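You operate a simulated robot arm through the tools that you are given. There is no shell and no other tool. Be economical: measure what you need, move in short steps, check, and stop when the job is done.

You run a simulated two-armed robot. Do the job below in one go: nothing can be reset, and whatever is moved stays where it is left.

JOB
Stack the medium glove carton from the top of the cable table on top of the large glove carton. Take the stopper off the narrow-necked flask that says "26" on the top of the cable table and lay it down there. Take the flask with the orange collar and leave it on the counter top before the white tube. Take the white tile and leave it on the top of the yellow table. Take the pipe section with blue ends and leave it in the white tray. Take the green meter and put it on the end of the long counter. Take the brass nut from the top of the high wooden table and put it on top of the brown carton there. Fetch the blue-capped bottle and stand it on the top of the yellow table. The order is free. Set down upright: flask with the orange collar, blue-capped bottle.

The check looks at the end state, three seconds after you hand in, the way a careful person would. Anything else that was tipped, shoved, dropped, spilled or broken makes it a failure. Lids that push on must go on centred and level and be pressed home; caps that screw on are set level and turned clockwise until they are tight.

ROBOT AND FRAMES
Two 7-joint arms with fingered hands on one trunk, on a base that drives. Base frame: it is fixed to the floor where the robot stands at the start and does not move with it; the origin is under the middle of the robot, x ahead of it, y to its left, z up; the surface under the hand at the start is at about z = 0.78. Readings come in m, rad, newtons and seconds.
The left shoulder is at the start at [0.07, 0.162, 1.296], the right one opposite. With the tool pointing down near the work surface each hand reaches from about 0.1 to 0.78 m from the robot's upright axis, wherever it stands, measured 20 degrees to its own side. Places, roughly: blue-capped bottle (6x6x14 cm) [-1, -1.1, 1]; brass nut (4x5x2 cm) [-1.3, -1.5, 0.9]; carton [-1.25, -1.25, 1]; counter top before the white tube (22x54 cm) [1.04, -3.12, 0.9]; end of the long counter [-2.2, -3.4, 0.9]; flask with the orange collar (8x8x14 cm) [0.7, -0.7, 0.8]; glove carton [0.75, 0, 0.75]; green meter [-1.5, -1.75, 1]; narrow-necked flask [0.5, -0.5, 0.75]; pipe section with blue ends (16x4x4 cm) [-3.3, -0.8, 0.8]; top of the yellow table [-3.2, -0.6, 0.8]; white tile [-5, 2, 0.75]; white tray (40x23x5 cm) [-1.5, -1.2, 0.9]. Payload 4 kg a hand.
Tool frame (each hand has its own): the origin (TCP) lies between the finger pads and is the grasp point; the fingertips stand 0.026 m ahead of it; z points along the fingers, y is the line along which they close. Largest opening 0.132 m; the body of the gripper starts 0.073 m behind the TCP. The gripper is a hand of 4 fingers: y runs from the thumb to the fingers, the wrist lies at [0, 0, -0.224] in the tool frame, and closing takes about 1.5 s.
Orientation is that of the tool frame in the base frame, as [roll, pitch, yaw] about the fixed x, y, z axes, in that order (R = Rz(yaw) Ry(pitch) Rx(roll)). With the fingers straight down and closing along the base's y, the tool's x points along the base's -x, its y along +y and its z along -z.

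CONTROLS
- The arms move only by the tool drive_tool. It takes "left_series", "right_series" or both (then of equal length, played together; a hand with none holds still); each is a list of rows, each an object of numbers (a shift or turn left out is 0, a gripper value left out holds the last): "x", "y", "z": the shift along the tool's x, y, z in units of 100 mm (1.0 is 100 mm); "wx", "wy", "wz": the turn, a rotation vector about the tool's x, y, z in units of 180 degrees (1.0 is 180 degrees); "claw": the finger opening in m, from 0 to 0.132. In form: [{"x": .., "y": .., "z": .., "wx": .., "wy": .., "wz": .., "claw": ..}, ...]. A call has 1 to 8 rows; each row is the pose to reach, as a shift and turn from the pose commanded when the call began, along the tool's axes at that moment. A call with a number of a shift or a turn outside -1 to 1 is refused whole. A row lasts 0.2 s, in which the tool goes at most 0.05 m and 0.15 rad; a call with a longer step from one row to the next is refused whole, and so is a gripper value outside its range. A pose out of reach is approached as far as the arm can. The call stops where the force on the tool passes 40 N (or 10 N more than at its start, if that is more) or the arm is blocked; 0.2 s more then pass. Each finger travels about 0.045 m/s and halts on what it meets, pressing with about 33 N; the grip force reading is that of the motor and also rises with nothing between the fingers. The clock runs only during rows and for 0.2 s after the last one: add rows that repeat a pose to give the fingers time. It gives the time, the measured TCP pose, the force on the tool (base axes), the opening and the grip force at its end, in the units of the frame above (readings bear some noise), with the torque about the TCP (base axes, N m) and any sound that the robot's microphone picked up, and new pictures: "views" is both (left out), scene, wrist or none (wrist: the cameras of the hands that moved).
- Cameras (640 x 400 px; columns grow to the right, rows downward): "scene" is now at [0.1118, -0.0406, 1.5171]; the picture's right is [-0.51, -0.86, 0.00], its down [-0.68, 0.41, -0.61] and it looks along [0.53, -0.31, -0.79] (base axes); focal length 293 px, centre (320, 200). "left" rides on the left gripper at [-0.073, 0.006, -0.094] in its tool frame; the picture's right is [-0.08, -1.00, 0.00], its down [0.78, -0.06, -0.62] and it looks along [0.62, -0.05, 0.79] (tool axes); focal length 230 px, centre (320, 200). "right" rides on the right gripper at [0.073, 0.006, -0.094] in its tool frame; the picture's right is [-0.08, 1.00, 0.00], its down [-0.79, -0.06, -0.62] and it looks along [-0.61, -0.05, 0.79] (tool axes); focal length 230 px, centre (320, 200). There is no depth. A picture from a camera that has moved, and an enlarged one, comes with that camera's place and axes in the base frame and with its lens. The place of the scene camera against the robot may be out by one fixed shift of up to 0.025 m in any direction.
- slide_trunk(by): slides the trunk up (or, below 0, down) by that many m; the arms and the scene camera ride with it, the base frame stays. It gives what a move gives, with no picture.
- base_move(legs): drives the robot by 1 to 6 legs, each [ahead, left, turn to the left] in m, m and rad, along the robot's own axes; the way and the turn of a leg run together, so that a leg with both is an arc; at most 1.5 m and 3.142 rad a leg. The arms and the cameras ride along, it lands a little off, and it stops where it bumps. It gives what a move gives, and a new picture of the scene camera.
- set_grasp(shape, hand): the hand has 4 fingers and takes this shape, open, in about a second: jaw (thumb against the fingers, like two jaws); tri (thumb and two fingers); tip (a fingertip pinch); poke (one finger out to press); point (the index stretched); flat (the hand flat); cup (the hand cupped); fist (a fist). The gripper value then closes the fingers along that shape, each until it touches; the sizes above hold for jaw. It gives what a move gives, with no picture.
- aim_head(pan, tilt): turns the head with the scene camera to pan (to the left, within 1.501 rad either way) and tilt (down, from -0.506 to 1.204), counted from straight ahead of the robot. It gives what a move gives, and a new picture of the scene camera.
- enlarge(camera, box): a new picture of the part [left, top, right, bottom] of that camera's present view, enlarged. No time passes.
- hand_in(): hands the job in; it is judged then, once.

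Go step by step. Nothing tells you exact positions but the pictures and the camera data: compare them with the known pose of the tool, close in by small moves and look again before you grip or let go. The budget is 217 turns and 260 pictures, counting those below and the enlarged ones. Unless the task says otherwise, let go and move clear before handing in.

The tools are called after "Request:" as a command line: name --argument value ..., lists and objects as JSON in quotes. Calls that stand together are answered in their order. drive_tool: Moves the arms, as the interface text tells. Its arguments: {"type":"object","properties":{"left_series":{"type":"array","items":{"type":"object","properties":{"x":{"type":"number"},"y":{"type":"number"},"z":{"type":"number"},"wx":{"type":"number"},"wy":{"type":"number"},"wz":{"type":"number"},"claw":{"type":"number"}}}},"right_series":{"type":"array","items":{"type":"object","properties":{"x":{"type":"number"},"y":{"type":"number"},"z":{"type":"number"},"wx":{"type":"number"},"wy":{"type":"number"},"wz":{"type":"number"},"claw":{"type":"number"}}}},"views":{"type":"string","enum":["both","scene","wrist","none"]}},"required":[]} The other tools are called the same way: slide_trunk (by) slides the trunk up or down; set_grasp (shape, hand) gives the hand a shape; base_move (legs) drives the base; aim_head (pan, tilt) turns the head that bears the scene camera; enlarge (camera, box) takes an enlarged picture of a part of a camera's view; hand_in () hands the job in.

At the start:

```text
clock: 0.0
left_eef_pos: [0.5533, -0.0795, 1.1768]
left_tool_rot: [-3.141, 0.0, 3.14]
left_ft_force: [-1.2, 0.7, 0.4]
left_moment: [0.02, 0.0, -0.02]
left_gripper_width: 0.1318
left_finger_force: 0.0
left_shape: jaw
right_eef_pos: [0.4304, -0.4911, 1.1585]
right_tool_rot: [-3.141, -0.001, 3.141]
right_ft_force: [-0.5, 0.4, -0.1]
right_moment: [-0.03, 0.0, 0.02]
right_gripper_width: 0.1317
right_finger_force: 0.0
right_shape: jaw
trunk travel left (down, up): [-0.775, 0.165]
robot x, y, heading: [0.001, -0.0017, 0.0]
head pan, tilt: [-0.539, 0.911]
```

scene: 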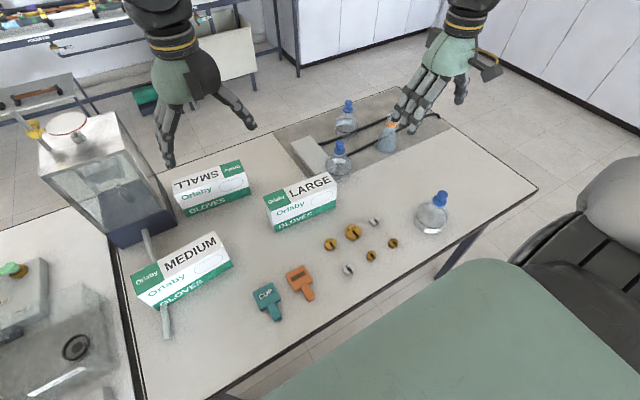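
right: 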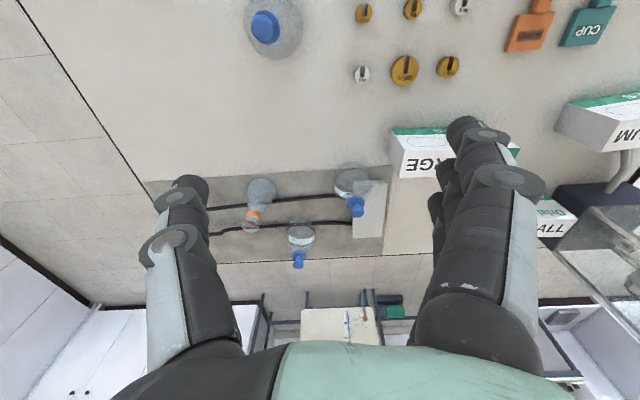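
left: 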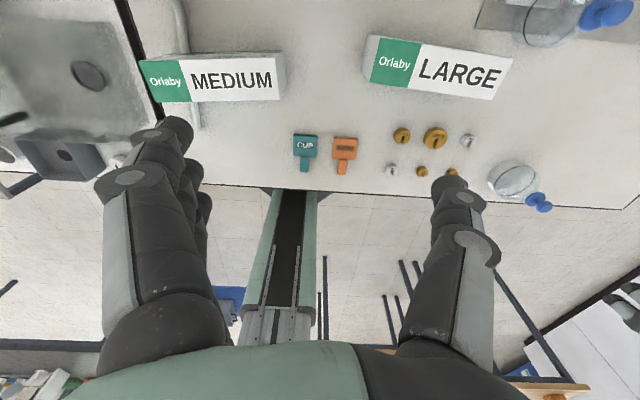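

I see the cable table with three glove cartons and three blue-stoppered flasks. I'll enlarge parts to read the labels before I act.

Request:
enlarge --camera "scene" --box '[280, 80, 480, 250]'

Request:
enlarge --camera "scene" --box '[120, 140, 360, 320]'

```text
2.35 times, centred on (380, 165) of scene
camera zoom: at [0.1118, -0.0406, 1.5171], right [-0.51, -0.86, 0.0], down [-0.68, 0.41, -0.61], along [0.53, -0.31, -0.79], focal length 690 px, centre (179, 282)
```

zoom: 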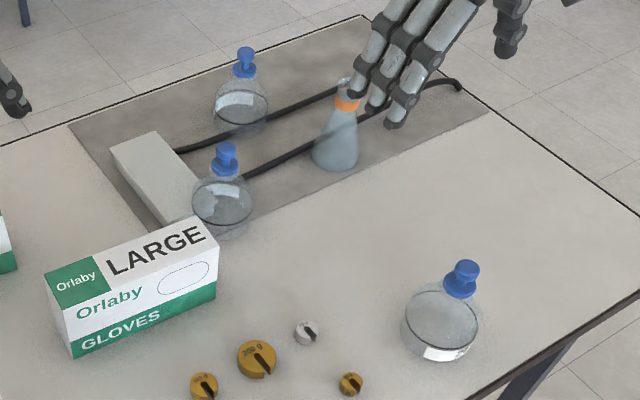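

```text
2.22 times, centred on (240, 230) of scene
camera zoom: at [0.1118, -0.0406, 1.5171], right [-0.51, -0.86, 0.0], down [-0.68, 0.41, -0.61], along [0.53, -0.31, -0.79], focal length 652 px, centre (498, 133)
```

zoom: 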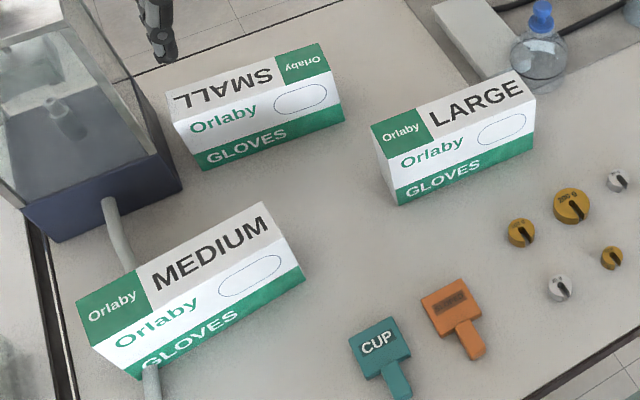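

The flask labels are small; I'll enlarge each more.

Request:
enlarge --camera "scene" --box '[320, 95, 376, 185]'

Request:
enlarge --camera "right" --box '[230, 160, 390, 280]'

Request:
enlarge --camera "left" --box '[110, 20, 300, 140]'

```text
4.44 times, centred on (348, 140) of scene
camera zoom: at [0.1118, -0.0406, 1.5171], right [-0.51, -0.86, 0.0], down [-0.68, 0.41, -0.61], along [0.53, -0.31, -0.79], focal length 1303 px, centre (196, 467)
```

zoom: 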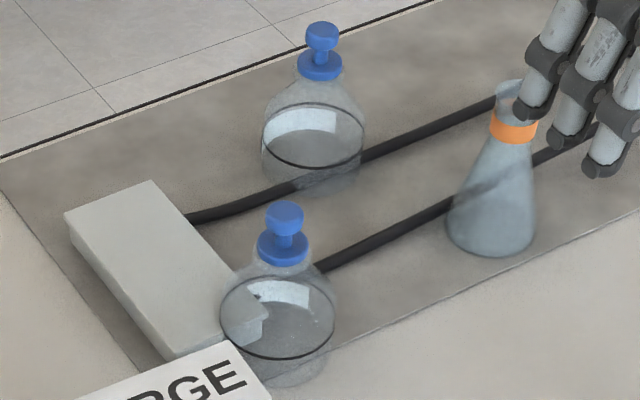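

```text
3.33 times, centred on (310, 220) of right
camera zoom: at [0.3577, -0.4873, 1.2526], right [0.08, 1.0, 0.0], down [0.79, -0.06, 0.62], along [0.61, -0.05, -0.79], focal length 767 px, centre (353, 133)
```

zoom: 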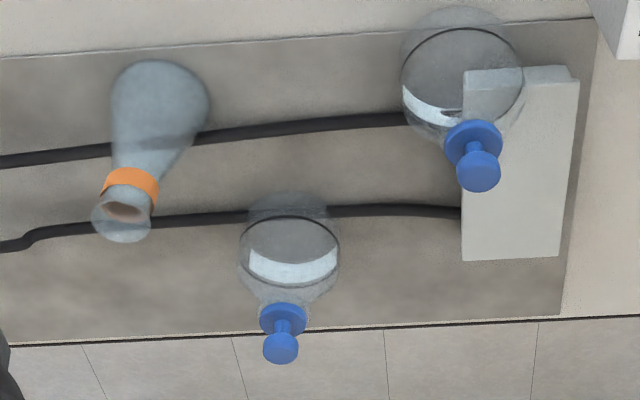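

```text
3.33 times, centred on (205, 80) of left
camera zoom: at [0.6269, -0.0724, 1.2721], right [0.08, -1.0, 0.0], down [-0.78, -0.06, 0.62], along [-0.62, -0.05, -0.79], focal length 767 px, centre (703, 600)
```

zoom: 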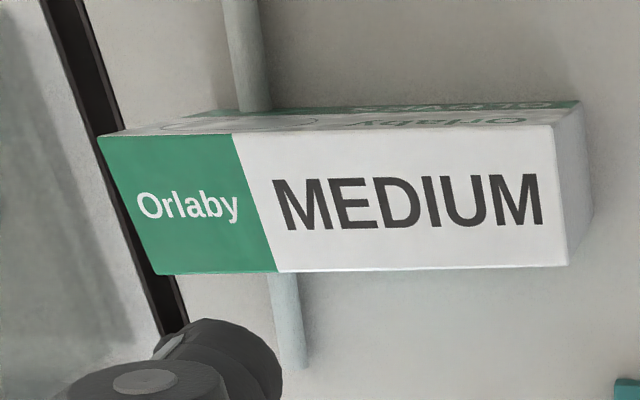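

Request:
enlarge --camera "scene" --box '[405, 180, 465, 240]'

Request:
enlarge --camera "left" --box '[470, 0, 640, 220]'

```text
6.67 times, centred on (435, 210) of scene
camera zoom: at [0.1118, -0.0406, 1.5171], right [-0.51, -0.86, 0.0], down [-0.68, 0.41, -0.61], along [0.53, -0.31, -0.79], focal length 1955 px, centre (-447, 133)
```

zoom: 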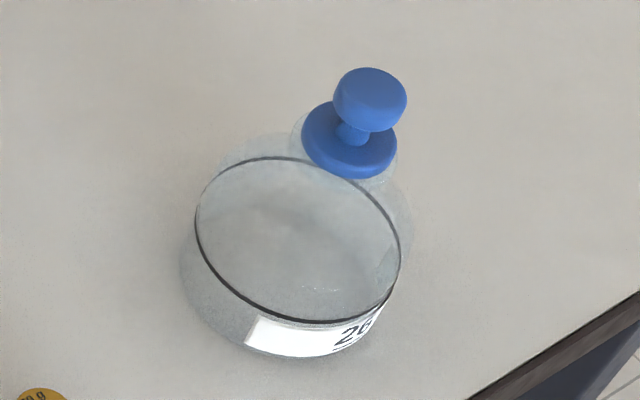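

```text
1.82 times, centred on (555, 110) of left
camera zoom: at [0.6269, -0.0724, 1.2721], right [0.08, -1.0, 0.0], down [-0.78, -0.06, 0.62], along [-0.62, -0.05, -0.79], focal length 418 px, centre (-107, 364)
```

zoom: 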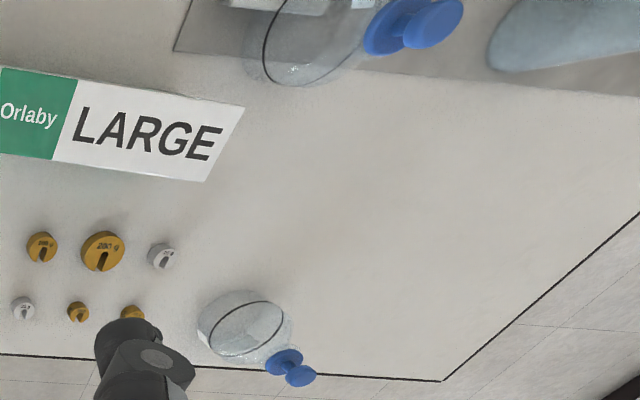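

The nearest flask on the right bears "26". I'll start with the medium carton: its long axis runs along y near [0.53, 0.10], so I turn the left hand a quarter and move over it.

Request:
drive_tool --left_series '[{"x": 0.04, "y": 0.15, "wz": 0.045}, {"x": 0.08, "y": 0.3, "wz": 0.09}, {"x": 0.12, "y": 0.45, "wz": 0.135}, {"x": 0.16, "y": 0.6, "wz": 0.18}, {"x": 0.18, "y": 0.75, "wz": 0.225}, {"x": 0.2, "y": 0.85, "wz": 0.27}, {"x": 0.22, "y": 0.95, "wz": 0.315}, {"x": 0.23, "y": 1.0, "wz": 0.36}]' --views "none"

Request:
aim_head --pan 0.0 --tilt 0.9

```text
clock: 1.8
left_eef_pos: [0.53, 0.0217, 1.1778]
left_tool_rot: [3.141, 0.0, 2.007]
left_ft_force: [0.3, 0.2, -0.4]
left_moment: [0.02, -0.01, 0.03]
left_gripper_width: 0.1316
left_finger_force: 0.1
left_shape: jaw
right_eef_pos: [0.4301, -0.4912, 1.1582]
right_tool_rot: [-3.139, -0.001, 3.141]
right_ft_force: [-0.2, 0.0, -0.4]
right_moment: [-0.01, 0.0, -0.01]
right_gripper_width: 0.1318
right_finger_force: 0.2
right_shape: jaw
trunk travel left (down, up): [-0.775, 0.165]
robot x, y, heading: [0.0004, -0.0013, -0.001]
head pan, tilt: [-0.539, 0.911]
```

```text
clock: 2.8
left_eef_pos: [0.5294, 0.0209, 1.1767]
left_tool_rot: [3.141, 0.001, 2.011]
left_ft_force: [-0.2, 0.2, 0.1]
left_moment: [0.02, 0.0, 0.05]
left_gripper_width: 0.1319
left_finger_force: 0.1
left_shape: jaw
right_eef_pos: [0.4305, -0.4912, 1.1577]
right_tool_rot: [-3.141, 0.0, 3.141]
right_ft_force: [0.8, 0.3, -0.1]
right_moment: [0.0, -0.02, -0.05]
right_gripper_width: 0.1316
right_finger_force: 0.1
right_shape: jaw
trunk travel left (down, up): [-0.775, 0.165]
robot x, y, heading: [0.0018, -0.0019, -0.002]
head pan, tilt: [0.0, 0.901]
camera scene: at [0.1229, -0.0021, 1.5179], right [0.0, -1.0, 0.0], down [-0.78, 0.0, -0.62], along [0.62, 0.0, -0.78], focal length 293 px, centre (320, 200)
```

scene: 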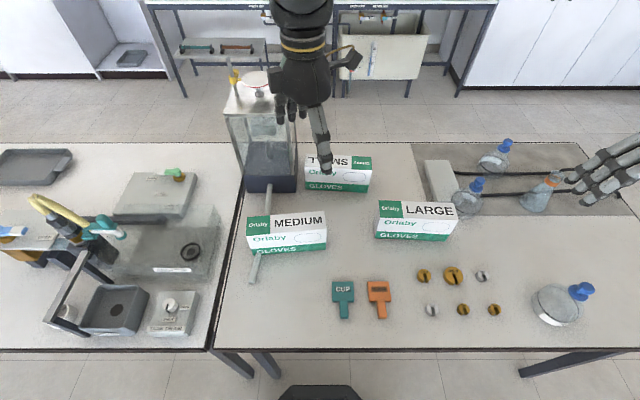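

Next I finish the turn and lower to look from closer up.

Request:
drive_tool --left_series '[{"x": 0.17, "y": 0.08, "z": 0.25, "wz": 0.04}, {"x": 0.34, "y": 0.16, "z": 0.5, "wz": 0.08}, {"x": 0.5, "y": 0.24, "z": 0.75, "wz": 0.107}, {"x": 0.68, "y": 0.32, "z": 1.0, "wz": 0.107}, {"x": 0.68, "y": 0.32, "z": 1.0, "wz": 0.107}]'

```text
clock: 4.0
left_eef_pos: [0.5287, 0.0965, 1.0766]
left_tool_rot: [-3.141, 0.0, 1.674]
left_ft_force: [0.0, 0.7, -0.7]
left_moment: [-0.01, 0.0, 0.03]
left_gripper_width: 0.1315
left_finger_force: 0.0
left_shape: jaw
right_eef_pos: [0.4317, -0.4907, 1.1579]
right_tool_rot: [-3.141, 0.001, -3.141]
right_ft_force: [-0.4, 0.8, 0.2]
right_moment: [0.0, 0.01, 0.03]
right_gripper_width: 0.1321
right_finger_force: 0.1
right_shape: jaw
trunk travel left (down, up): [-0.775, 0.165]
robot x, y, heading: [0.0022, 0.0017, 0.003]
head pan, tilt: [0.0, 0.901]
camera scene: at [0.1231, -0.0016, 1.5179], right [0.0, -1.0, 0.0], down [-0.78, 0.0, -0.62], along [0.62, 0.0, -0.78], focal length 293 px, centre (320, 200)
camera left: at [0.5422, 0.0254, 1.1715], right [-0.98, -0.18, 0.0], down [-0.14, 0.77, 0.62], along [-0.11, 0.61, -0.79], focal length 230 px, centre (320, 200)
```

scene: 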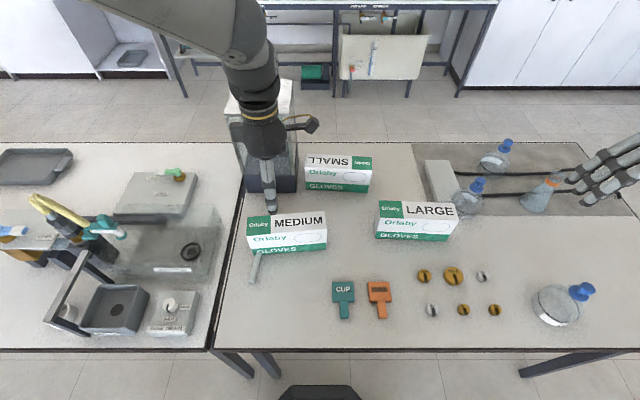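
left: 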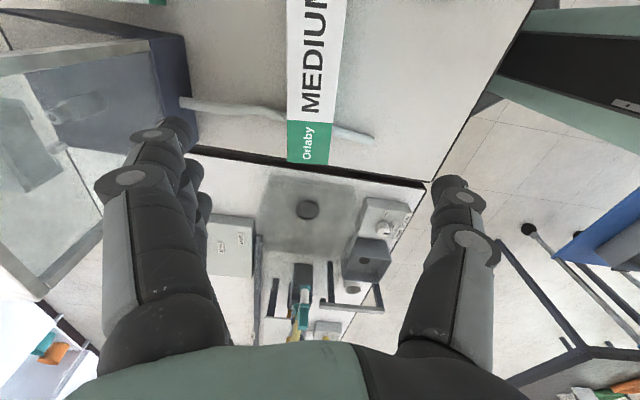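

The carton's axis lies almost under the hand; I shift slightly in +x and lower further.

Request:
drive_tool --left_series '[{"y": 0.08, "z": 0.3}, {"y": 0.08, "z": 0.6}, {"y": 0.08, "z": 0.9}, {"y": 0.08, "z": 1.0}, {"y": 0.08, "z": 1.0}]'

```text
clock: 5.2
left_eef_pos: [0.5333, 0.0906, 0.9774]
left_tool_rot: [3.14, 0.001, 1.678]
left_ft_force: [0.0, 0.4, 1.3]
left_moment: [-0.02, 0.02, -0.06]
left_gripper_width: 0.1317
left_finger_force: 0.2
left_shape: jaw
left hand out of reach, approached as far as the arm can: row 2, 3, 4, 5
right_eef_pos: [0.43, -0.4921, 1.1589]
right_tool_rot: [-3.14, 0.0, -3.141]
right_ft_force: [0.1, 0.5, -0.7]
right_moment: [-0.02, 0.02, 0.01]
right_gripper_width: 0.1319
right_finger_force: 0.0
right_shape: jaw
trunk travel left (down, up): [-0.775, 0.165]
robot x, y, heading: [-0.0007, -0.0011, -0.001]
head pan, tilt: [0.0, 0.901]
camera scene: at [0.1226, -0.0019, 1.5179], right [0.0, -1.0, 0.0], down [-0.78, 0.0, -0.62], along [0.62, 0.0, -0.78], focal length 293 px, centre (320, 200)
camera left: at [0.5468, 0.0174, 1.072], right [-0.98, -0.18, 0.0], down [-0.15, 0.77, 0.62], along [-0.11, 0.61, -0.79], focal length 230 px, centre (320, 200)
```

scene: 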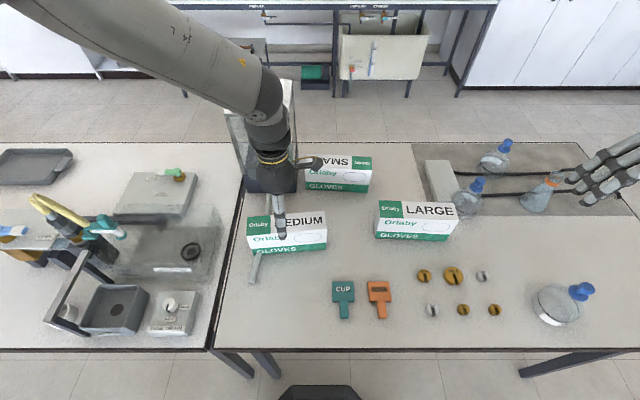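
left: 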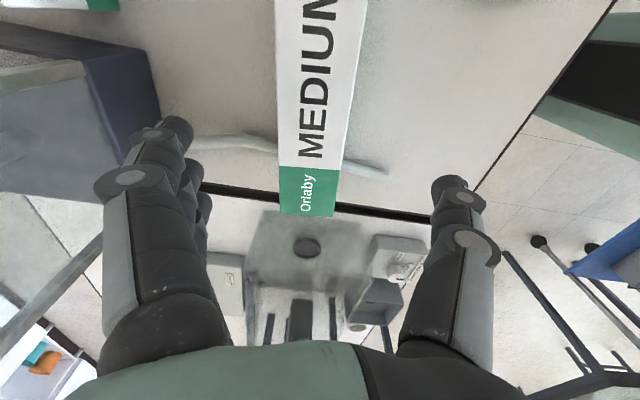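

The arm is at its lower limit, so I'll slide the trunk down instead, part way, and then centre over the carton (top about z 0.89).

Request:
slide_trunk --by -0.15

```text
clock: 6.9
left_eef_pos: [0.5344, 0.0885, 0.8284]
left_tool_rot: [3.138, 0.002, 1.679]
left_ft_force: [2.9, 0.4, 8.1]
left_moment: [0.04, -0.02, 0.0]
left_gripper_width: 0.1318
left_finger_force: 0.0
left_shape: jaw
right_eef_pos: [0.4299, -0.4921, 1.0087]
right_tool_rot: [-3.142, -0.001, -3.141]
right_ft_force: [0.4, -0.6, 0.3]
right_moment: [-0.03, 0.01, 0.02]
right_gripper_width: 0.1318
right_finger_force: 0.1
right_shape: jaw
trunk travel left (down, up): [-0.625, 0.315]
robot x, y, heading: [0.0009, -0.0006, 0.004]
head pan, tilt: [0.0, 0.901]
```

I went a bit lower than intended; there's a light contact of 8 N, so I look.

Request:
drive_tool --left_series '[{"z": -0.1}, {"z": -0.1}]'

```text
clock: 7.5
left_eef_pos: [0.533, 0.0886, 0.8378]
left_tool_rot: [3.141, -0.003, 1.677]
left_ft_force: [-0.4, -0.3, -0.4]
left_moment: [0.04, 0.02, -0.02]
left_gripper_width: 0.1315
left_finger_force: 0.1
left_shape: jaw
right_eef_pos: [0.4306, -0.4916, 1.0074]
right_tool_rot: [3.141, -0.001, -3.141]
right_ft_force: [0.4, 0.1, -0.1]
right_moment: [-0.03, -0.05, 0.06]
right_gripper_width: 0.1317
right_finger_force: 0.0
right_shape: jaw
trunk travel left (down, up): [-0.625, 0.315]
robot x, y, heading: [-0.0013, -0.0012, -0.0]
head pan, tilt: [0.0, 0.901]
camera scene: at [0.123, -0.002, 1.3678], right [0.0, -1.0, 0.0], down [-0.78, 0.0, -0.62], along [0.62, 0.0, -0.78], focal length 293 px, centre (320, 200)
camera left: at [0.5468, 0.017, 0.9324], right [-0.98, -0.18, 0.0], down [-0.14, 0.77, 0.62], along [-0.11, 0.61, -0.79], focal length 230 px, centre (320, 200)
```

scene: 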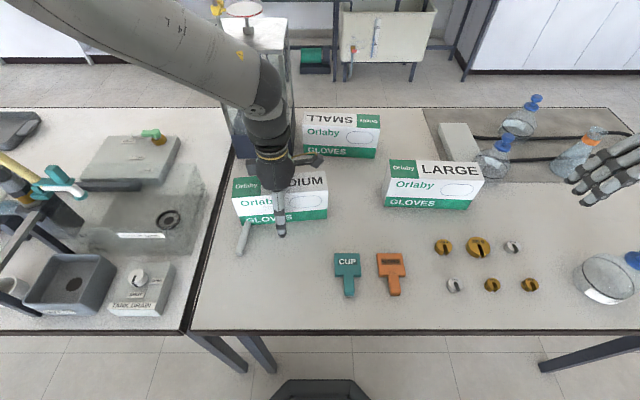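
left: 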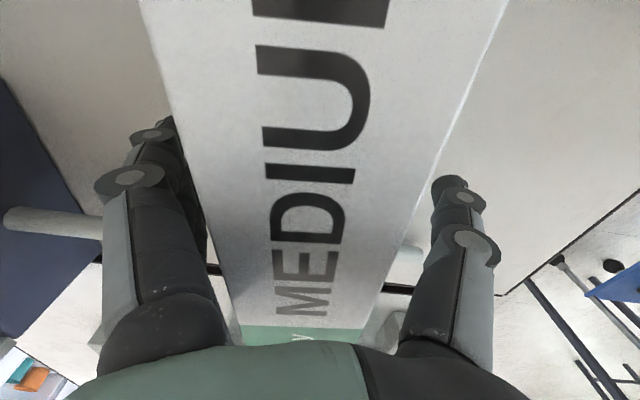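

The fingers straddle the carton well. Closing now.

Request:
drive_tool --left_series '[{"claw": 0.08}, {"claw": 0.06}, {"claw": 0.04}, {"claw": 0.04}, {"claw": 0.04}, {"claw": 0.04}, {"claw": 0.04}, {"claw": 0.04}]' --views "none"

Request:
drive_tool --left_series '[{"z": -0.2}, {"z": -0.4}, {"z": -0.6}, {"z": -0.8}, {"z": -1.0}, {"z": -1.0}]'

```text
clock: 9.3
left_eef_pos: [0.5332, 0.0886, 0.8378]
left_tool_rot: [3.14, 0.0, 1.676]
left_ft_force: [1.0, -0.1, 0.5]
left_moment: [0.03, -0.03, -0.01]
left_gripper_width: 0.0517
left_finger_force: 33.8
left_shape: jaw
right_eef_pos: [0.4302, -0.4918, 1.009]
right_tool_rot: [3.14, -0.001, -3.141]
right_ft_force: [0.2, -0.3, -0.2]
right_moment: [0.0, 0.0, 0.01]
right_gripper_width: 0.1319
right_finger_force: 0.0
right_shape: jaw
trunk travel left (down, up): [-0.625, 0.315]
robot x, y, heading: [0.0011, 0.0002, 0.004]
head pan, tilt: [0.0, 0.901]
```

```text
clock: 10.7
left_eef_pos: [0.5309, 0.0882, 0.9382]
left_tool_rot: [-3.141, -0.002, 1.678]
left_ft_force: [0.5, 0.1, -2.7]
left_moment: [0.01, 0.0, -0.02]
left_gripper_width: 0.0516
left_finger_force: 33.3
left_shape: jaw
right_eef_pos: [0.4313, -0.4919, 1.0079]
right_tool_rot: [3.141, -0.001, 3.141]
right_ft_force: [1.1, -0.3, -0.1]
right_moment: [0.01, 0.01, -0.02]
right_gripper_width: 0.1316
right_finger_force: 0.1
right_shape: jaw
trunk travel left (down, up): [-0.625, 0.315]
robot x, y, heading: [0.0012, -0.0021, -0.003]
head pan, tilt: [0.0, 0.901]
camera scene: at [0.1237, -0.0019, 1.3678], right [0.0, -1.0, 0.0], down [-0.78, 0.0, -0.62], along [0.62, 0.0, -0.78], focal length 293 px, centre (320, 200)
camera left: at [0.5458, 0.017, 1.0329], right [-0.98, -0.18, 0.0], down [-0.14, 0.77, 0.62], along [-0.11, 0.61, -0.79], focal length 230 px, centre (320, 200)
```

scene: 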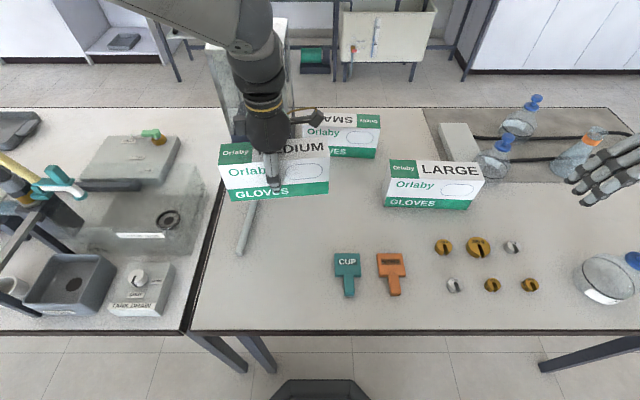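
left: 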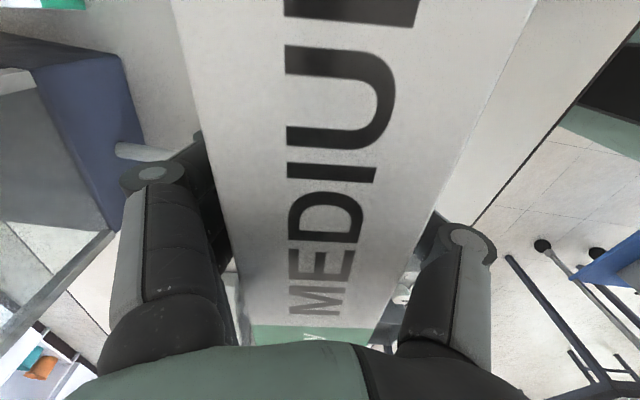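

Carton is held. I measure the large carton's alignment precisely.

Request:
enlarge --camera "scene" --box '[370, 140, 500, 221]'

```text
4.92 times, centred on (435, 180) of scene
camera zoom: at [0.1237, -0.0019, 1.3678], right [0.0, -1.0, 0.0], down [-0.78, 0.0, -0.62], along [0.62, 0.0, -0.78], focal length 1443 px, centre (-246, 296)
```

zoom: 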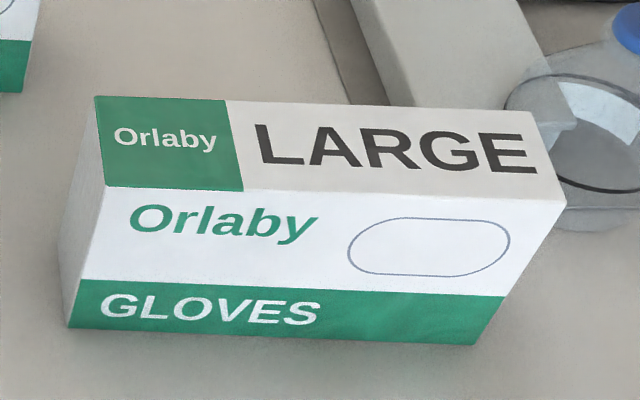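

I'll raise it and carry it over the large carton (centre about [0.571, -0.256], yaw 1.52) in several calls.

Request:
drive_tool --left_series '[{"z": -0.3}, {"z": -0.7}, {"x": -0.3, "z": -0.8}, {"x": -0.65, "z": -0.8}, {"x": -1.0, "z": -0.8}]' --views "none"

Request:
drive_tool --left_series '[{"x": -0.35}, {"x": -0.7}, {"x": -1.0}]' --views "none"

Request:
drive_tool --left_series '[{"x": -0.35, "wz": 0.025}, {"x": -0.7, "wz": 0.05}, {"x": -1.0, "wz": 0.05}, {"x": -1.0, "wz": 0.05}]'

```text
clock: 11.9
left_eef_pos: [0.5432, -0.0153, 1.0157]
left_tool_rot: [-3.141, -0.001, 1.676]
left_ft_force: [0.7, 0.6, -3.0]
left_moment: [0.0, -0.01, 0.03]
left_gripper_width: 0.0515
left_finger_force: 33.1
left_shape: jaw
right_eef_pos: [0.4296, -0.4925, 1.0065]
right_tool_rot: [3.14, 0.001, -3.141]
right_ft_force: [0.5, -0.7, 0.0]
right_moment: [-0.02, 0.0, 0.01]
right_gripper_width: 0.1316
right_finger_force: 0.0
right_shape: jaw
trunk travel left (down, up): [-0.625, 0.315]
robot x, y, heading: [-0.0012, -0.0008, -0.0]
head pan, tilt: [0.0, 0.901]
```

```text
clock: 12.7
left_eef_pos: [0.5606, -0.1056, 1.0279]
left_tool_rot: [-3.141, 0.028, 1.696]
left_ft_force: [-0.1, 0.2, -3.7]
left_moment: [0.03, 0.02, 0.03]
left_gripper_width: 0.051
left_finger_force: 33.0
left_shape: jaw
right_eef_pos: [0.4304, -0.4914, 1.0079]
right_tool_rot: [3.141, 0.001, 3.14]
right_ft_force: [0.7, 0.5, -0.1]
right_moment: [-0.01, -0.02, 0.01]
right_gripper_width: 0.1316
right_finger_force: 0.1
right_shape: jaw
trunk travel left (down, up): [-0.625, 0.315]
robot x, y, heading: [-0.0, -0.0018, 0.001]
head pan, tilt: [0.0, 0.901]
```

```text
clock: 13.7
left_eef_pos: [0.5557, -0.1368, 1.0195]
left_tool_rot: [-3.119, 0.044, 1.571]
left_ft_force: [-0.2, -0.1, -3.7]
left_moment: [-0.01, 0.0, 0.0]
left_gripper_width: 0.0513
left_finger_force: 32.9
left_shape: jaw
left hand out of reach, approached as far as the arm can: row 1, 2, 3, 4
right_eef_pos: [0.4312, -0.4923, 1.0073]
right_tool_rot: [3.141, 0.0, -3.141]
right_ft_force: [0.2, 0.7, 0.3]
right_moment: [0.0, -0.01, -0.02]
right_gripper_width: 0.1319
right_finger_force: 0.0
right_shape: jaw
trunk travel left (down, up): [-0.625, 0.315]
robot x, y, heading: [-0.0, 0.001, -0.0]
head pan, tilt: [0.0, 0.901]
camera scene: at [0.1236, -0.003, 1.3678], right [0.0, -1.0, 0.0], down [-0.78, 0.0, -0.62], along [0.62, 0.0, -0.78], focal length 293 px, centre (320, 200)
camera left: at [0.5645, -0.2032, 1.1176], right [-1.0, -0.08, 0.02], down [-0.05, 0.81, 0.58], along [-0.06, 0.58, -0.81], focal length 230 px, centre (320, 200)
```

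scene: 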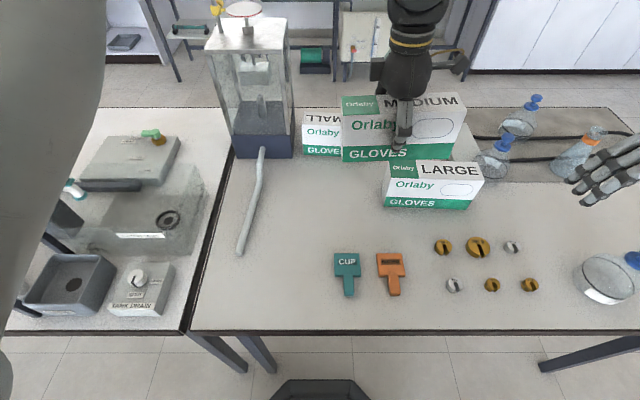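
left: 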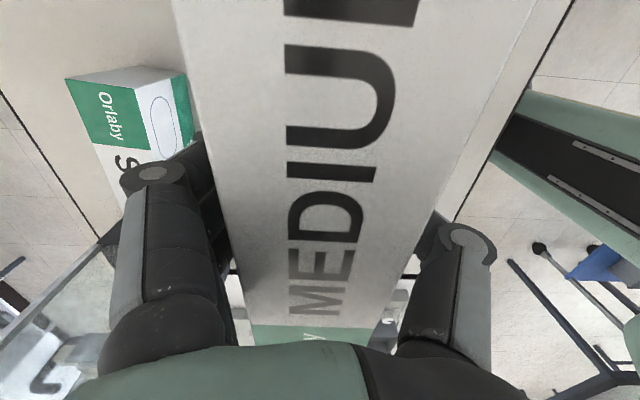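

The left arm runs out of reach, so the base must shift right. First I look that way for obstacles.

Request:
aim_head --pan -1.4 --tilt 0.6

Request:
aim_head --pan 1.4 --tilt 0.5

```text
clock: 15.2
left_eef_pos: [0.5573, -0.1347, 1.0248]
left_tool_rot: [-3.127, 0.051, 1.569]
left_ft_force: [0.5, -0.3, -3.6]
left_moment: [0.02, -0.01, 0.01]
left_gripper_width: 0.051
left_finger_force: 33.0
left_shape: jaw
right_eef_pos: [0.4304, -0.4912, 1.0068]
right_tool_rot: [3.14, 0.001, -3.141]
right_ft_force: [0.5, -0.8, -0.5]
right_moment: [-0.04, -0.01, -0.05]
right_gripper_width: 0.1317
right_finger_force: 0.1
right_shape: jaw
trunk travel left (down, up): [-0.625, 0.315]
robot x, y, heading: [-0.0023, 0.0021, -0.003]
head pan, tilt: [-1.4, 0.6]
camera scene: at [0.0629, -0.0893, 1.3926], right [-0.99, -0.17, 0.0], down [-0.1, 0.56, -0.82], along [0.14, -0.81, -0.57], focal length 293 px, centre (320, 200)
```

scene: 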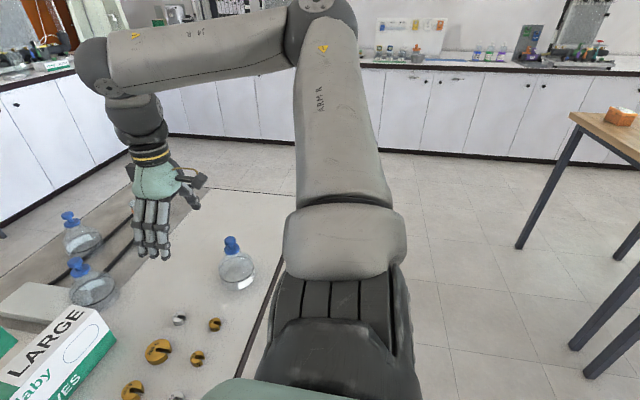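

```text
clock: 17.7
left_eef_pos: [0.5582, -0.1354, 1.0278]
left_tool_rot: [-3.134, 0.05, 1.571]
left_ft_force: [-0.5, -0.3, -4.1]
left_moment: [0.06, 0.0, 0.02]
left_gripper_width: 0.0512
left_finger_force: 33.1
left_shape: jaw
right_eef_pos: [0.4305, -0.4913, 1.0082]
right_tool_rot: [3.142, -0.001, 3.14]
right_ft_force: [0.6, -0.2, -0.8]
right_moment: [-0.03, 0.0, 0.03]
right_gripper_width: 0.1319
right_finger_force: 0.1
right_shape: jaw
trunk travel left (down, up): [-0.625, 0.315]
robot x, y, heading: [-0.0011, -0.0022, -0.001]
head pan, tilt: [1.4, 0.499]
camera scene: at [0.0633, 0.0874, 1.4018], right [0.99, -0.17, 0.0], down [-0.08, -0.47, -0.88], along [0.15, 0.87, -0.48], focal length 293 px, centre (320, 200)
```

scene: 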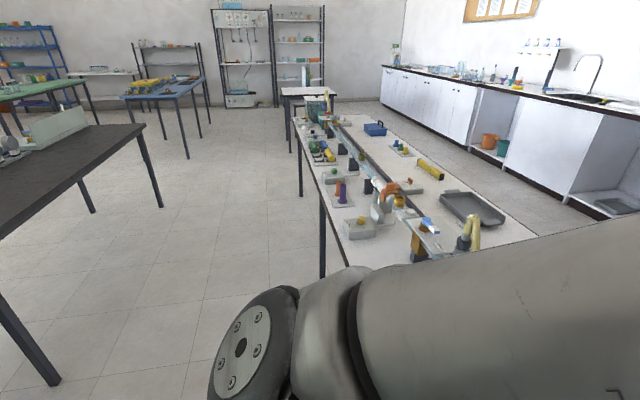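

The floor to the right is clear (the grey parts are my own arm). I shift the base right by 0.16 m.

Request:
base_move --legs '[[0, -0.16, 0]]'

Request:
aim_head --pan 0.0 --tilt 0.9

```text
clock: 19.1
left_eef_pos: [0.5583, -0.2942, 1.0291]
left_tool_rot: [-3.133, 0.052, 1.57]
left_ft_force: [0.0, -0.5, -3.5]
left_moment: [0.0, 0.0, 0.01]
left_gripper_width: 0.0514
left_finger_force: 32.8
left_shape: jaw
right_eef_pos: [0.4297, -0.6519, 1.0084]
right_tool_rot: [3.141, -0.001, 3.14]
right_ft_force: [-0.2, 0.3, 0.3]
right_moment: [-0.03, -0.02, -0.05]
right_gripper_width: 0.1317
right_finger_force: 0.0
right_shape: jaw
trunk travel left (down, up): [-0.625, 0.315]
robot x, y, heading: [0.0023, -0.1622, 0.0]
head pan, tilt: [1.4, 0.499]
camera scene: at [0.0631, -0.0712, 1.4017], right [0.99, -0.17, 0.0], down [-0.08, -0.47, -0.88], along [0.15, 0.86, -0.48], focal length 293 px, centre (320, 200)
```

scene: 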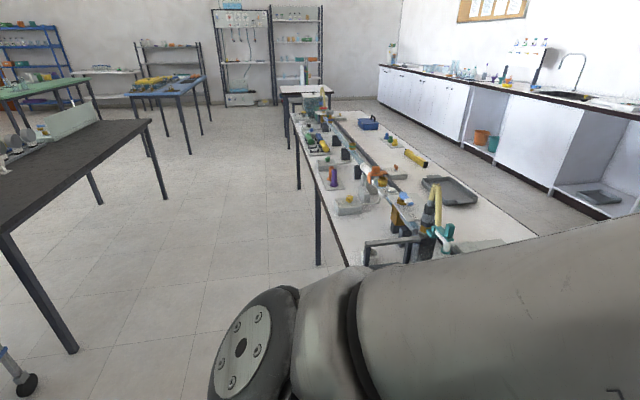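

```text
clock: 20.7
left_eef_pos: [0.5597, -0.2937, 1.0294]
left_tool_rot: [-3.132, 0.056, 1.574]
left_ft_force: [0.0, 0.3, -4.2]
left_moment: [0.0, -0.02, -0.03]
left_gripper_width: 0.0515
left_finger_force: 33.2
left_shape: jaw
right_eef_pos: [0.43, -0.6528, 1.0076]
right_tool_rot: [-3.141, -0.001, 3.139]
right_ft_force: [0.6, 0.6, -0.3]
right_moment: [0.0, 0.01, -0.02]
right_gripper_width: 0.1318
right_finger_force: 0.1
right_shape: jaw
trunk travel left (down, up): [-0.625, 0.315]
robot x, y, heading: [0.001, -0.1631, -0.0]
head pan, tilt: [0.0, 0.901]
camera scene: at [0.123, -0.162, 1.3679], right [0.0, -1.0, 0.0], down [-0.78, 0.0, -0.62], along [0.62, 0.0, -0.78], focal length 293 px, centre (320, 200)
```

scene: 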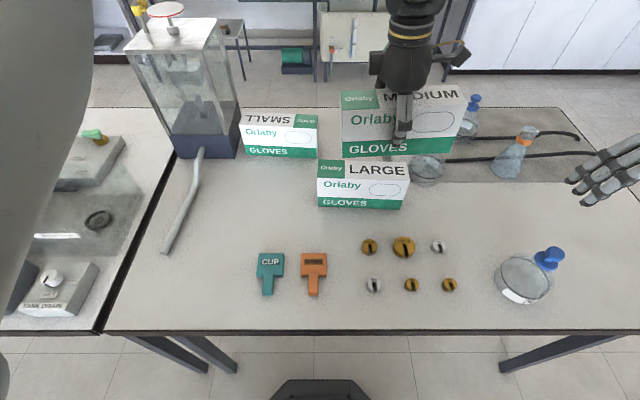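

Request:
drive_tool --left_series '[{"x": 0.15, "y": 0.05, "wx": -0.01, "wz": 0.01}, {"x": 0.3, "y": 0.1, "wx": -0.018, "wz": 0.017}, {"x": 0.38, "y": 0.12, "wx": -0.018, "wz": 0.017}, {"x": 0.38, "y": 0.12, "wx": -0.018, "wz": 0.017}]'

```text
clock: 21.7
left_eef_pos: [0.5696, -0.2585, 1.0261]
left_tool_rot: [3.091, 0.051, 1.516]
left_ft_force: [-0.7, 0.3, -3.2]
left_moment: [0.03, 0.03, -0.01]
left_gripper_width: 0.0514
left_finger_force: 32.4
left_shape: jaw
right_eef_pos: [0.43, -0.6522, 1.0077]
right_tool_rot: [3.141, -0.001, 3.14]
right_ft_force: [0.2, 0.3, -0.3]
right_moment: [-0.02, -0.02, 0.01]
right_gripper_width: 0.1318
right_finger_force: 0.1
right_shape: jaw
trunk travel left (down, up): [-0.625, 0.315]
robot x, y, heading: [-0.0013, -0.159, -0.003]
head pan, tilt: [0.0, 0.901]
camera scene: at [0.1228, -0.1622, 1.3679], right [0.0, -1.0, 0.0], down [-0.78, 0.0, -0.62], along [0.62, 0.0, -0.78], focal length 293 px, centre (320, 200)
camera left: at [0.568, -0.3249, 1.1248], right [-1.0, -0.03, -0.05], down [-0.05, 0.82, 0.57], along [0.02, 0.57, -0.82], focal length 230 px, centre (320, 200)
```

scene: 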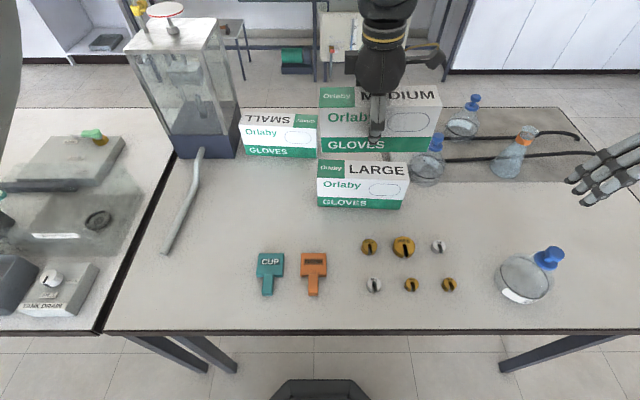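
left: 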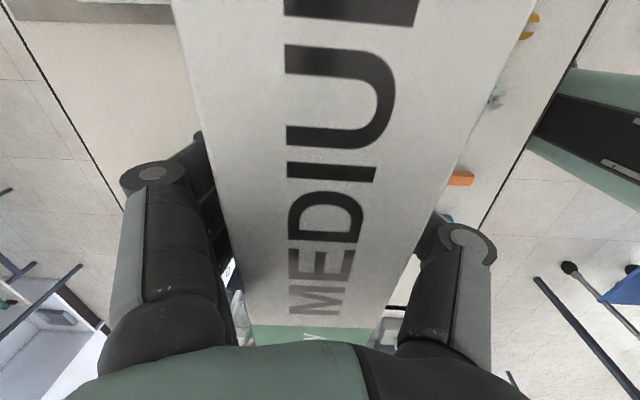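

I level the tilt (roll and pitch each 0.05 off).

Request:
drive_tool --left_series '[{"wx": 0.008, "wy": 0.008, "z": 0.05}, {"wx": 0.016, "wy": 0.016, "z": 0.1}, {"wx": 0.016, "wy": 0.016, "z": 0.2}, {"wx": 0.016, "wy": 0.016, "z": 0.3}, {"wx": 0.016, "wy": 0.016, "z": 0.3}]'

```text
clock: 22.9
left_eef_pos: [0.5734, -0.2571, 0.999]
left_tool_rot: [-3.141, 0.011, 1.527]
left_ft_force: [-0.2, 0.3, -4.4]
left_moment: [0.02, -0.01, -0.01]
left_gripper_width: 0.051
left_finger_force: 33.0
left_shape: jaw
right_eef_pos: [0.4299, -0.652, 1.0086]
right_tool_rot: [-3.14, -0.001, 3.14]
right_ft_force: [-0.4, 0.3, 0.3]
right_moment: [0.04, 0.01, -0.02]
right_gripper_width: 0.1318
right_finger_force: 0.0
right_shape: jaw
trunk travel left (down, up): [-0.625, 0.315]
robot x, y, heading: [-0.0002, -0.1593, 0.0]
head pan, tilt: [0.0, 0.901]
camera scene: at [0.1229, -0.162, 1.3679], right [0.0, -1.0, 0.0], down [-0.78, 0.0, -0.62], along [0.62, 0.0, -0.78], focal length 293 px, centre (320, 200)
camera left: at [0.5766, -0.328, 1.0946], right [-1.0, -0.03, 0.0], down [-0.03, 0.79, 0.61], along [-0.02, 0.61, -0.79], focal length 230 px, centre (320, 200)
```

scene: 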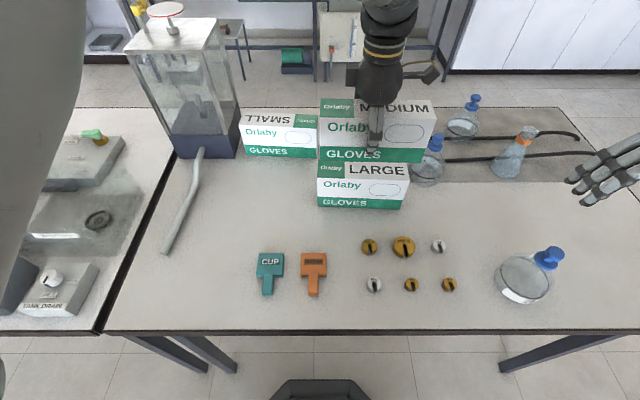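
left: 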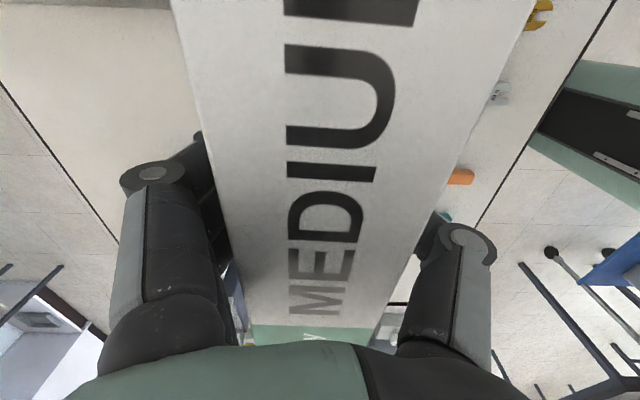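

The pose is nearly level and aligned. I lower towards contact in two stages.

Request:
drive_tool --left_series '[{"z": 0.15, "wy": 0.003}, {"z": 0.3, "wy": 0.003}, {"z": 0.38, "wy": 0.003}, {"z": 0.38, "wy": 0.003}]' --views "scene"

Request:
enlarge --camera "scene" --box '[290, 90, 466, 220]'

```text
clock: 23.9
left_eef_pos: [0.5757, -0.2531, 0.9602]
left_tool_rot: [-3.137, 0.007, 1.533]
left_ft_force: [-0.2, -0.9, -3.3]
left_moment: [0.01, 0.01, 0.02]
left_gripper_width: 0.0512
left_finger_force: 33.1
left_shape: jaw
right_eef_pos: [0.4298, -0.6513, 1.0068]
right_tool_rot: [3.141, 0.0, 3.138]
right_ft_force: [-0.3, -0.1, -0.5]
right_moment: [-0.01, 0.0, 0.0]
right_gripper_width: 0.1319
right_finger_force: 0.0
right_shape: jaw
trunk travel left (down, up): [-0.625, 0.315]
robot x, y, heading: [-0.0015, -0.1582, -0.002]
head pan, tilt: [0.0, 0.901]
camera scene: at [0.123, -0.1621, 1.3678], right [0.0, -1.0, 0.0], down [-0.78, 0.0, -0.62], along [0.62, 0.0, -0.78], focal length 293 px, centre (320, 200)
```

scene: 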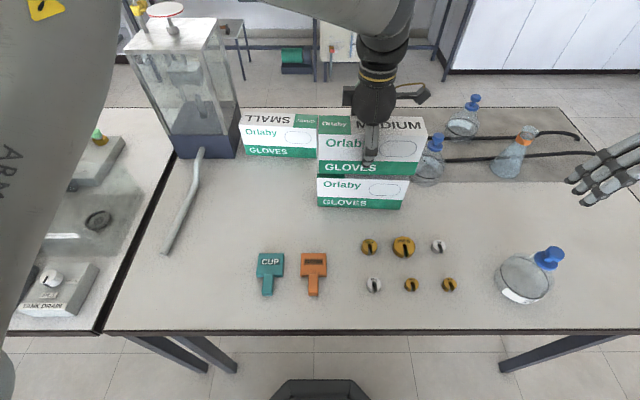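

```text
3.08 times, centred on (378, 155) of scene
camera zoom: at [0.123, -0.1621, 1.3678], right [0.0, -1.0, 0.0], down [-0.78, 0.0, -0.62], along [0.62, 0.0, -0.78], focal length 902 px, centre (142, 338)
```

zoom: 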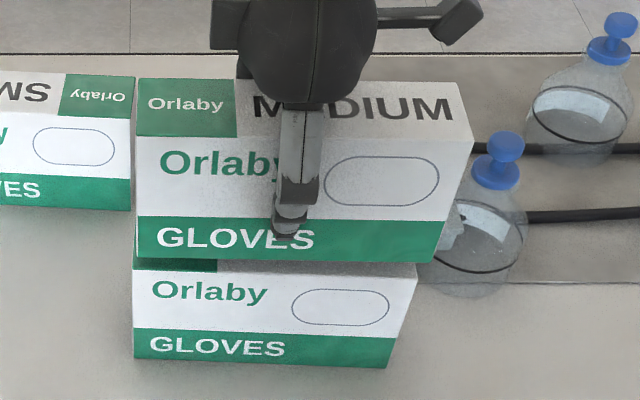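

Request:
drive_tool --left_series '[{"z": 0.05, "x": 0.03}, {"z": 0.09, "x": 0.03}, {"z": 0.09, "x": 0.03}]' --views "none"

Request:
enlarge --camera "scene" --box '[290, 90, 466, 220]'

```text
clock: 24.7
left_eef_pos: [0.5755, -0.2521, 0.9499]
left_tool_rot: [-3.14, -0.001, 1.53]
left_ft_force: [0.4, -0.8, -3.8]
left_moment: [0.02, -0.02, -0.01]
left_gripper_width: 0.0513
left_finger_force: 33.1
left_shape: jaw
right_eef_pos: [0.4302, -0.6521, 1.0084]
right_tool_rot: [-3.142, -0.002, 3.139]
right_ft_force: [0.9, -0.6, 0.8]
right_moment: [0.02, -0.04, -0.02]
right_gripper_width: 0.1318
right_finger_force: 0.0
right_shape: jaw
trunk travel left (down, up): [-0.625, 0.315]
robot x, y, heading: [0.0006, -0.1605, -0.004]
head pan, tilt: [0.0, 0.901]
```

```text
3.08 times, centred on (378, 155) of scene
camera zoom: at [0.123, -0.1622, 1.3678], right [0.0, -1.0, 0.0], down [-0.78, 0.0, -0.62], along [0.62, 0.0, -0.78], focal length 902 px, centre (142, 338)
```

zoom: 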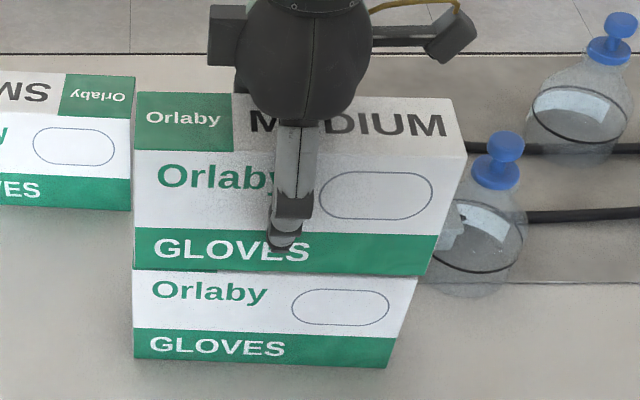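

Nearly touching and aligned. I go down in small steps until the force shows contact.

Request:
drive_tool --left_series '[{"z": 0.03, "x": 0.03}, {"z": 0.05, "x": 0.03}, {"z": 0.05, "x": 0.03}]' --views "none"

Request:
enlarge --camera "scene" --box '[290, 90, 466, 220]'

```text
clock: 25.5
left_eef_pos: [0.5727, -0.2513, 0.9443]
left_tool_rot: [-3.141, -0.004, 1.523]
left_ft_force: [0.2, 0.4, -3.5]
left_moment: [0.0, 0.0, -0.02]
left_gripper_width: 0.0513
left_finger_force: 33.3
left_shape: jaw
right_eef_pos: [0.4297, -0.6526, 1.0094]
right_tool_rot: [3.141, -0.001, 3.141]
right_ft_force: [0.3, -0.2, 0.6]
right_moment: [0.04, 0.02, 0.03]
right_gripper_width: 0.1321
right_finger_force: 0.1
right_shape: jaw
trunk travel left (down, up): [-0.625, 0.315]
robot x, y, heading: [-0.003, -0.1599, -0.003]
head pan, tilt: [0.0, 0.901]
```

```text
3.08 times, centred on (378, 155) of scene
camera zoom: at [0.1231, -0.1622, 1.3678], right [0.0, -1.0, 0.0], down [-0.78, 0.0, -0.62], along [0.62, 0.0, -0.78], focal length 902 px, centre (142, 338)
```

zoom: 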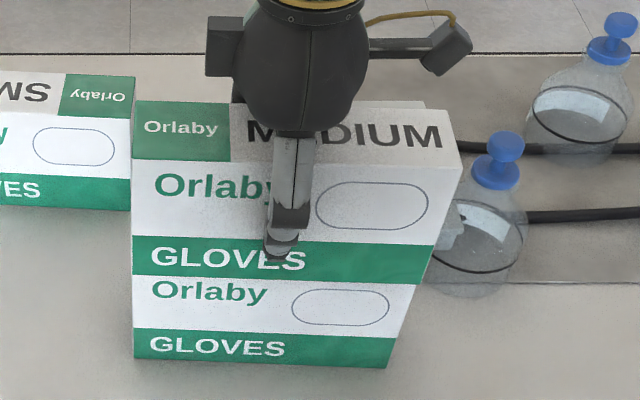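

Request:
drive_tool --left_series '[{"z": 0.02, "y": 0.03, "x": 0.02}, {"z": 0.04, "y": 0.05, "x": 0.02}, {"z": 0.05, "y": 0.05, "x": 0.02}, {"z": 0.05, "y": 0.05, "x": 0.02}]' --views "none"

Request:
enlarge --camera "scene" --box '[290, 90, 466, 220]'

```text
clock: 26.5
left_eef_pos: [0.5755, -0.2509, 0.9423]
left_tool_rot: [3.135, -0.007, 1.521]
left_ft_force: [0.1, -0.3, 22.1]
left_moment: [-0.06, 0.04, 0.03]
left_gripper_width: 0.0516
left_finger_force: 33.3
left_shape: jaw
right_eef_pos: [0.4265, -0.6527, 1.0101]
right_tool_rot: [-3.141, 0.004, 3.141]
right_ft_force: [0.0, -1.5, -0.1]
right_moment: [-0.01, 0.02, 0.01]
right_gripper_width: 0.1318
right_finger_force: 0.1
right_shape: jaw
trunk travel left (down, up): [-0.625, 0.315]
robot x, y, heading: [-0.0021, -0.1609, 0.003]
head pan, tilt: [0.0, 0.901]
```

```text
3.08 times, centred on (378, 155) of scene
camera zoom: at [0.12, -0.1618, 1.3684], right [0.0, -1.0, 0.0], down [-0.78, 0.0, -0.62], along [0.62, 0.0, -0.78], focal length 902 px, centre (142, 338)
```

zoom: 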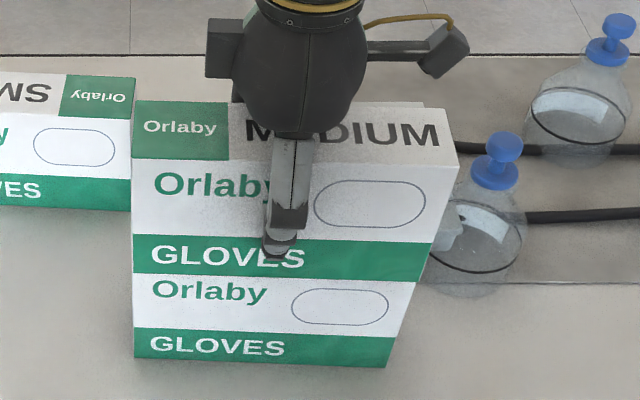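

Contact made and the edges line up. I ease off and open.

Request:
drive_tool --left_series '[{"z": -0.02}, {"z": -0.02, "claw": 0.07}, {"z": -0.02, "claw": 0.09}, {"z": -0.02, "claw": 0.1}, {"z": -0.02, "claw": 0.1}, {"z": -0.02, "claw": 0.1}, {"z": -0.02, "claw": 0.1}]' --views "none"

Request:
drive_tool --left_series '[{"z": -0.2}, {"z": -0.5}, {"z": -0.8}, {"z": -1.0}]' --views "scene"

```text
clock: 28.1
left_eef_pos: [0.5771, -0.2507, 0.9412]
left_tool_rot: [-3.142, -0.008, 1.519]
left_ft_force: [-0.1, -0.2, 0.0]
left_moment: [0.02, 0.01, 0.03]
left_gripper_width: 0.0995
left_finger_force: 0.0
left_shape: jaw
right_eef_pos: [0.4295, -0.6515, 1.0079]
right_tool_rot: [3.141, 0.001, 3.14]
right_ft_force: [-0.8, -0.6, 0.4]
right_moment: [0.01, 0.0, 0.0]
right_gripper_width: 0.1315
right_finger_force: 0.1
right_shape: jaw
trunk travel left (down, up): [-0.625, 0.315]
robot x, y, heading: [0.0022, -0.1558, -0.004]
head pan, tilt: [0.0, 0.901]
```

```text
clock: 29.1
left_eef_pos: [0.5808, -0.2407, 1.0362]
left_tool_rot: [-3.121, 0.007, 1.54]
left_ft_force: [0.2, 1.2, 0.1]
left_moment: [0.01, -0.01, -0.06]
left_gripper_width: 0.0998
left_finger_force: 0.1
left_shape: jaw
right_eef_pos: [0.4298, -0.6513, 1.0083]
right_tool_rot: [-3.141, 0.0, 3.141]
right_ft_force: [-0.2, 0.0, -0.7]
right_moment: [0.0, -0.02, -0.01]
right_gripper_width: 0.1318
right_finger_force: 0.0
right_shape: jaw
trunk travel left (down, up): [-0.625, 0.315]
robot x, y, heading: [0.0022, -0.1628, 0.003]
head pan, tilt: [0.0, 0.901]
camera scene: at [0.1223, -0.1619, 1.3679], right [0.0, -1.0, 0.0], down [-0.78, 0.0, -0.62], along [0.62, 0.0, -0.78], focal length 293 px, centre (320, 200)
```

scene: 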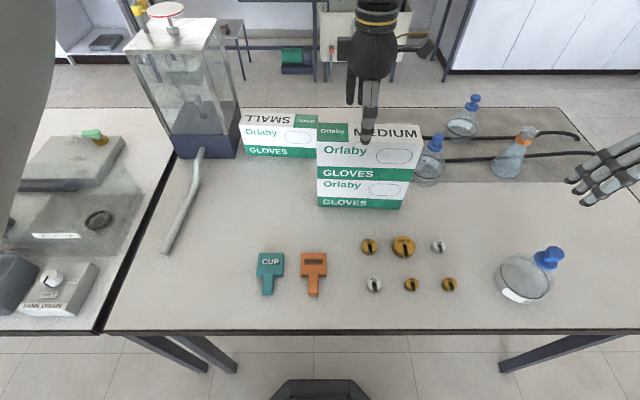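

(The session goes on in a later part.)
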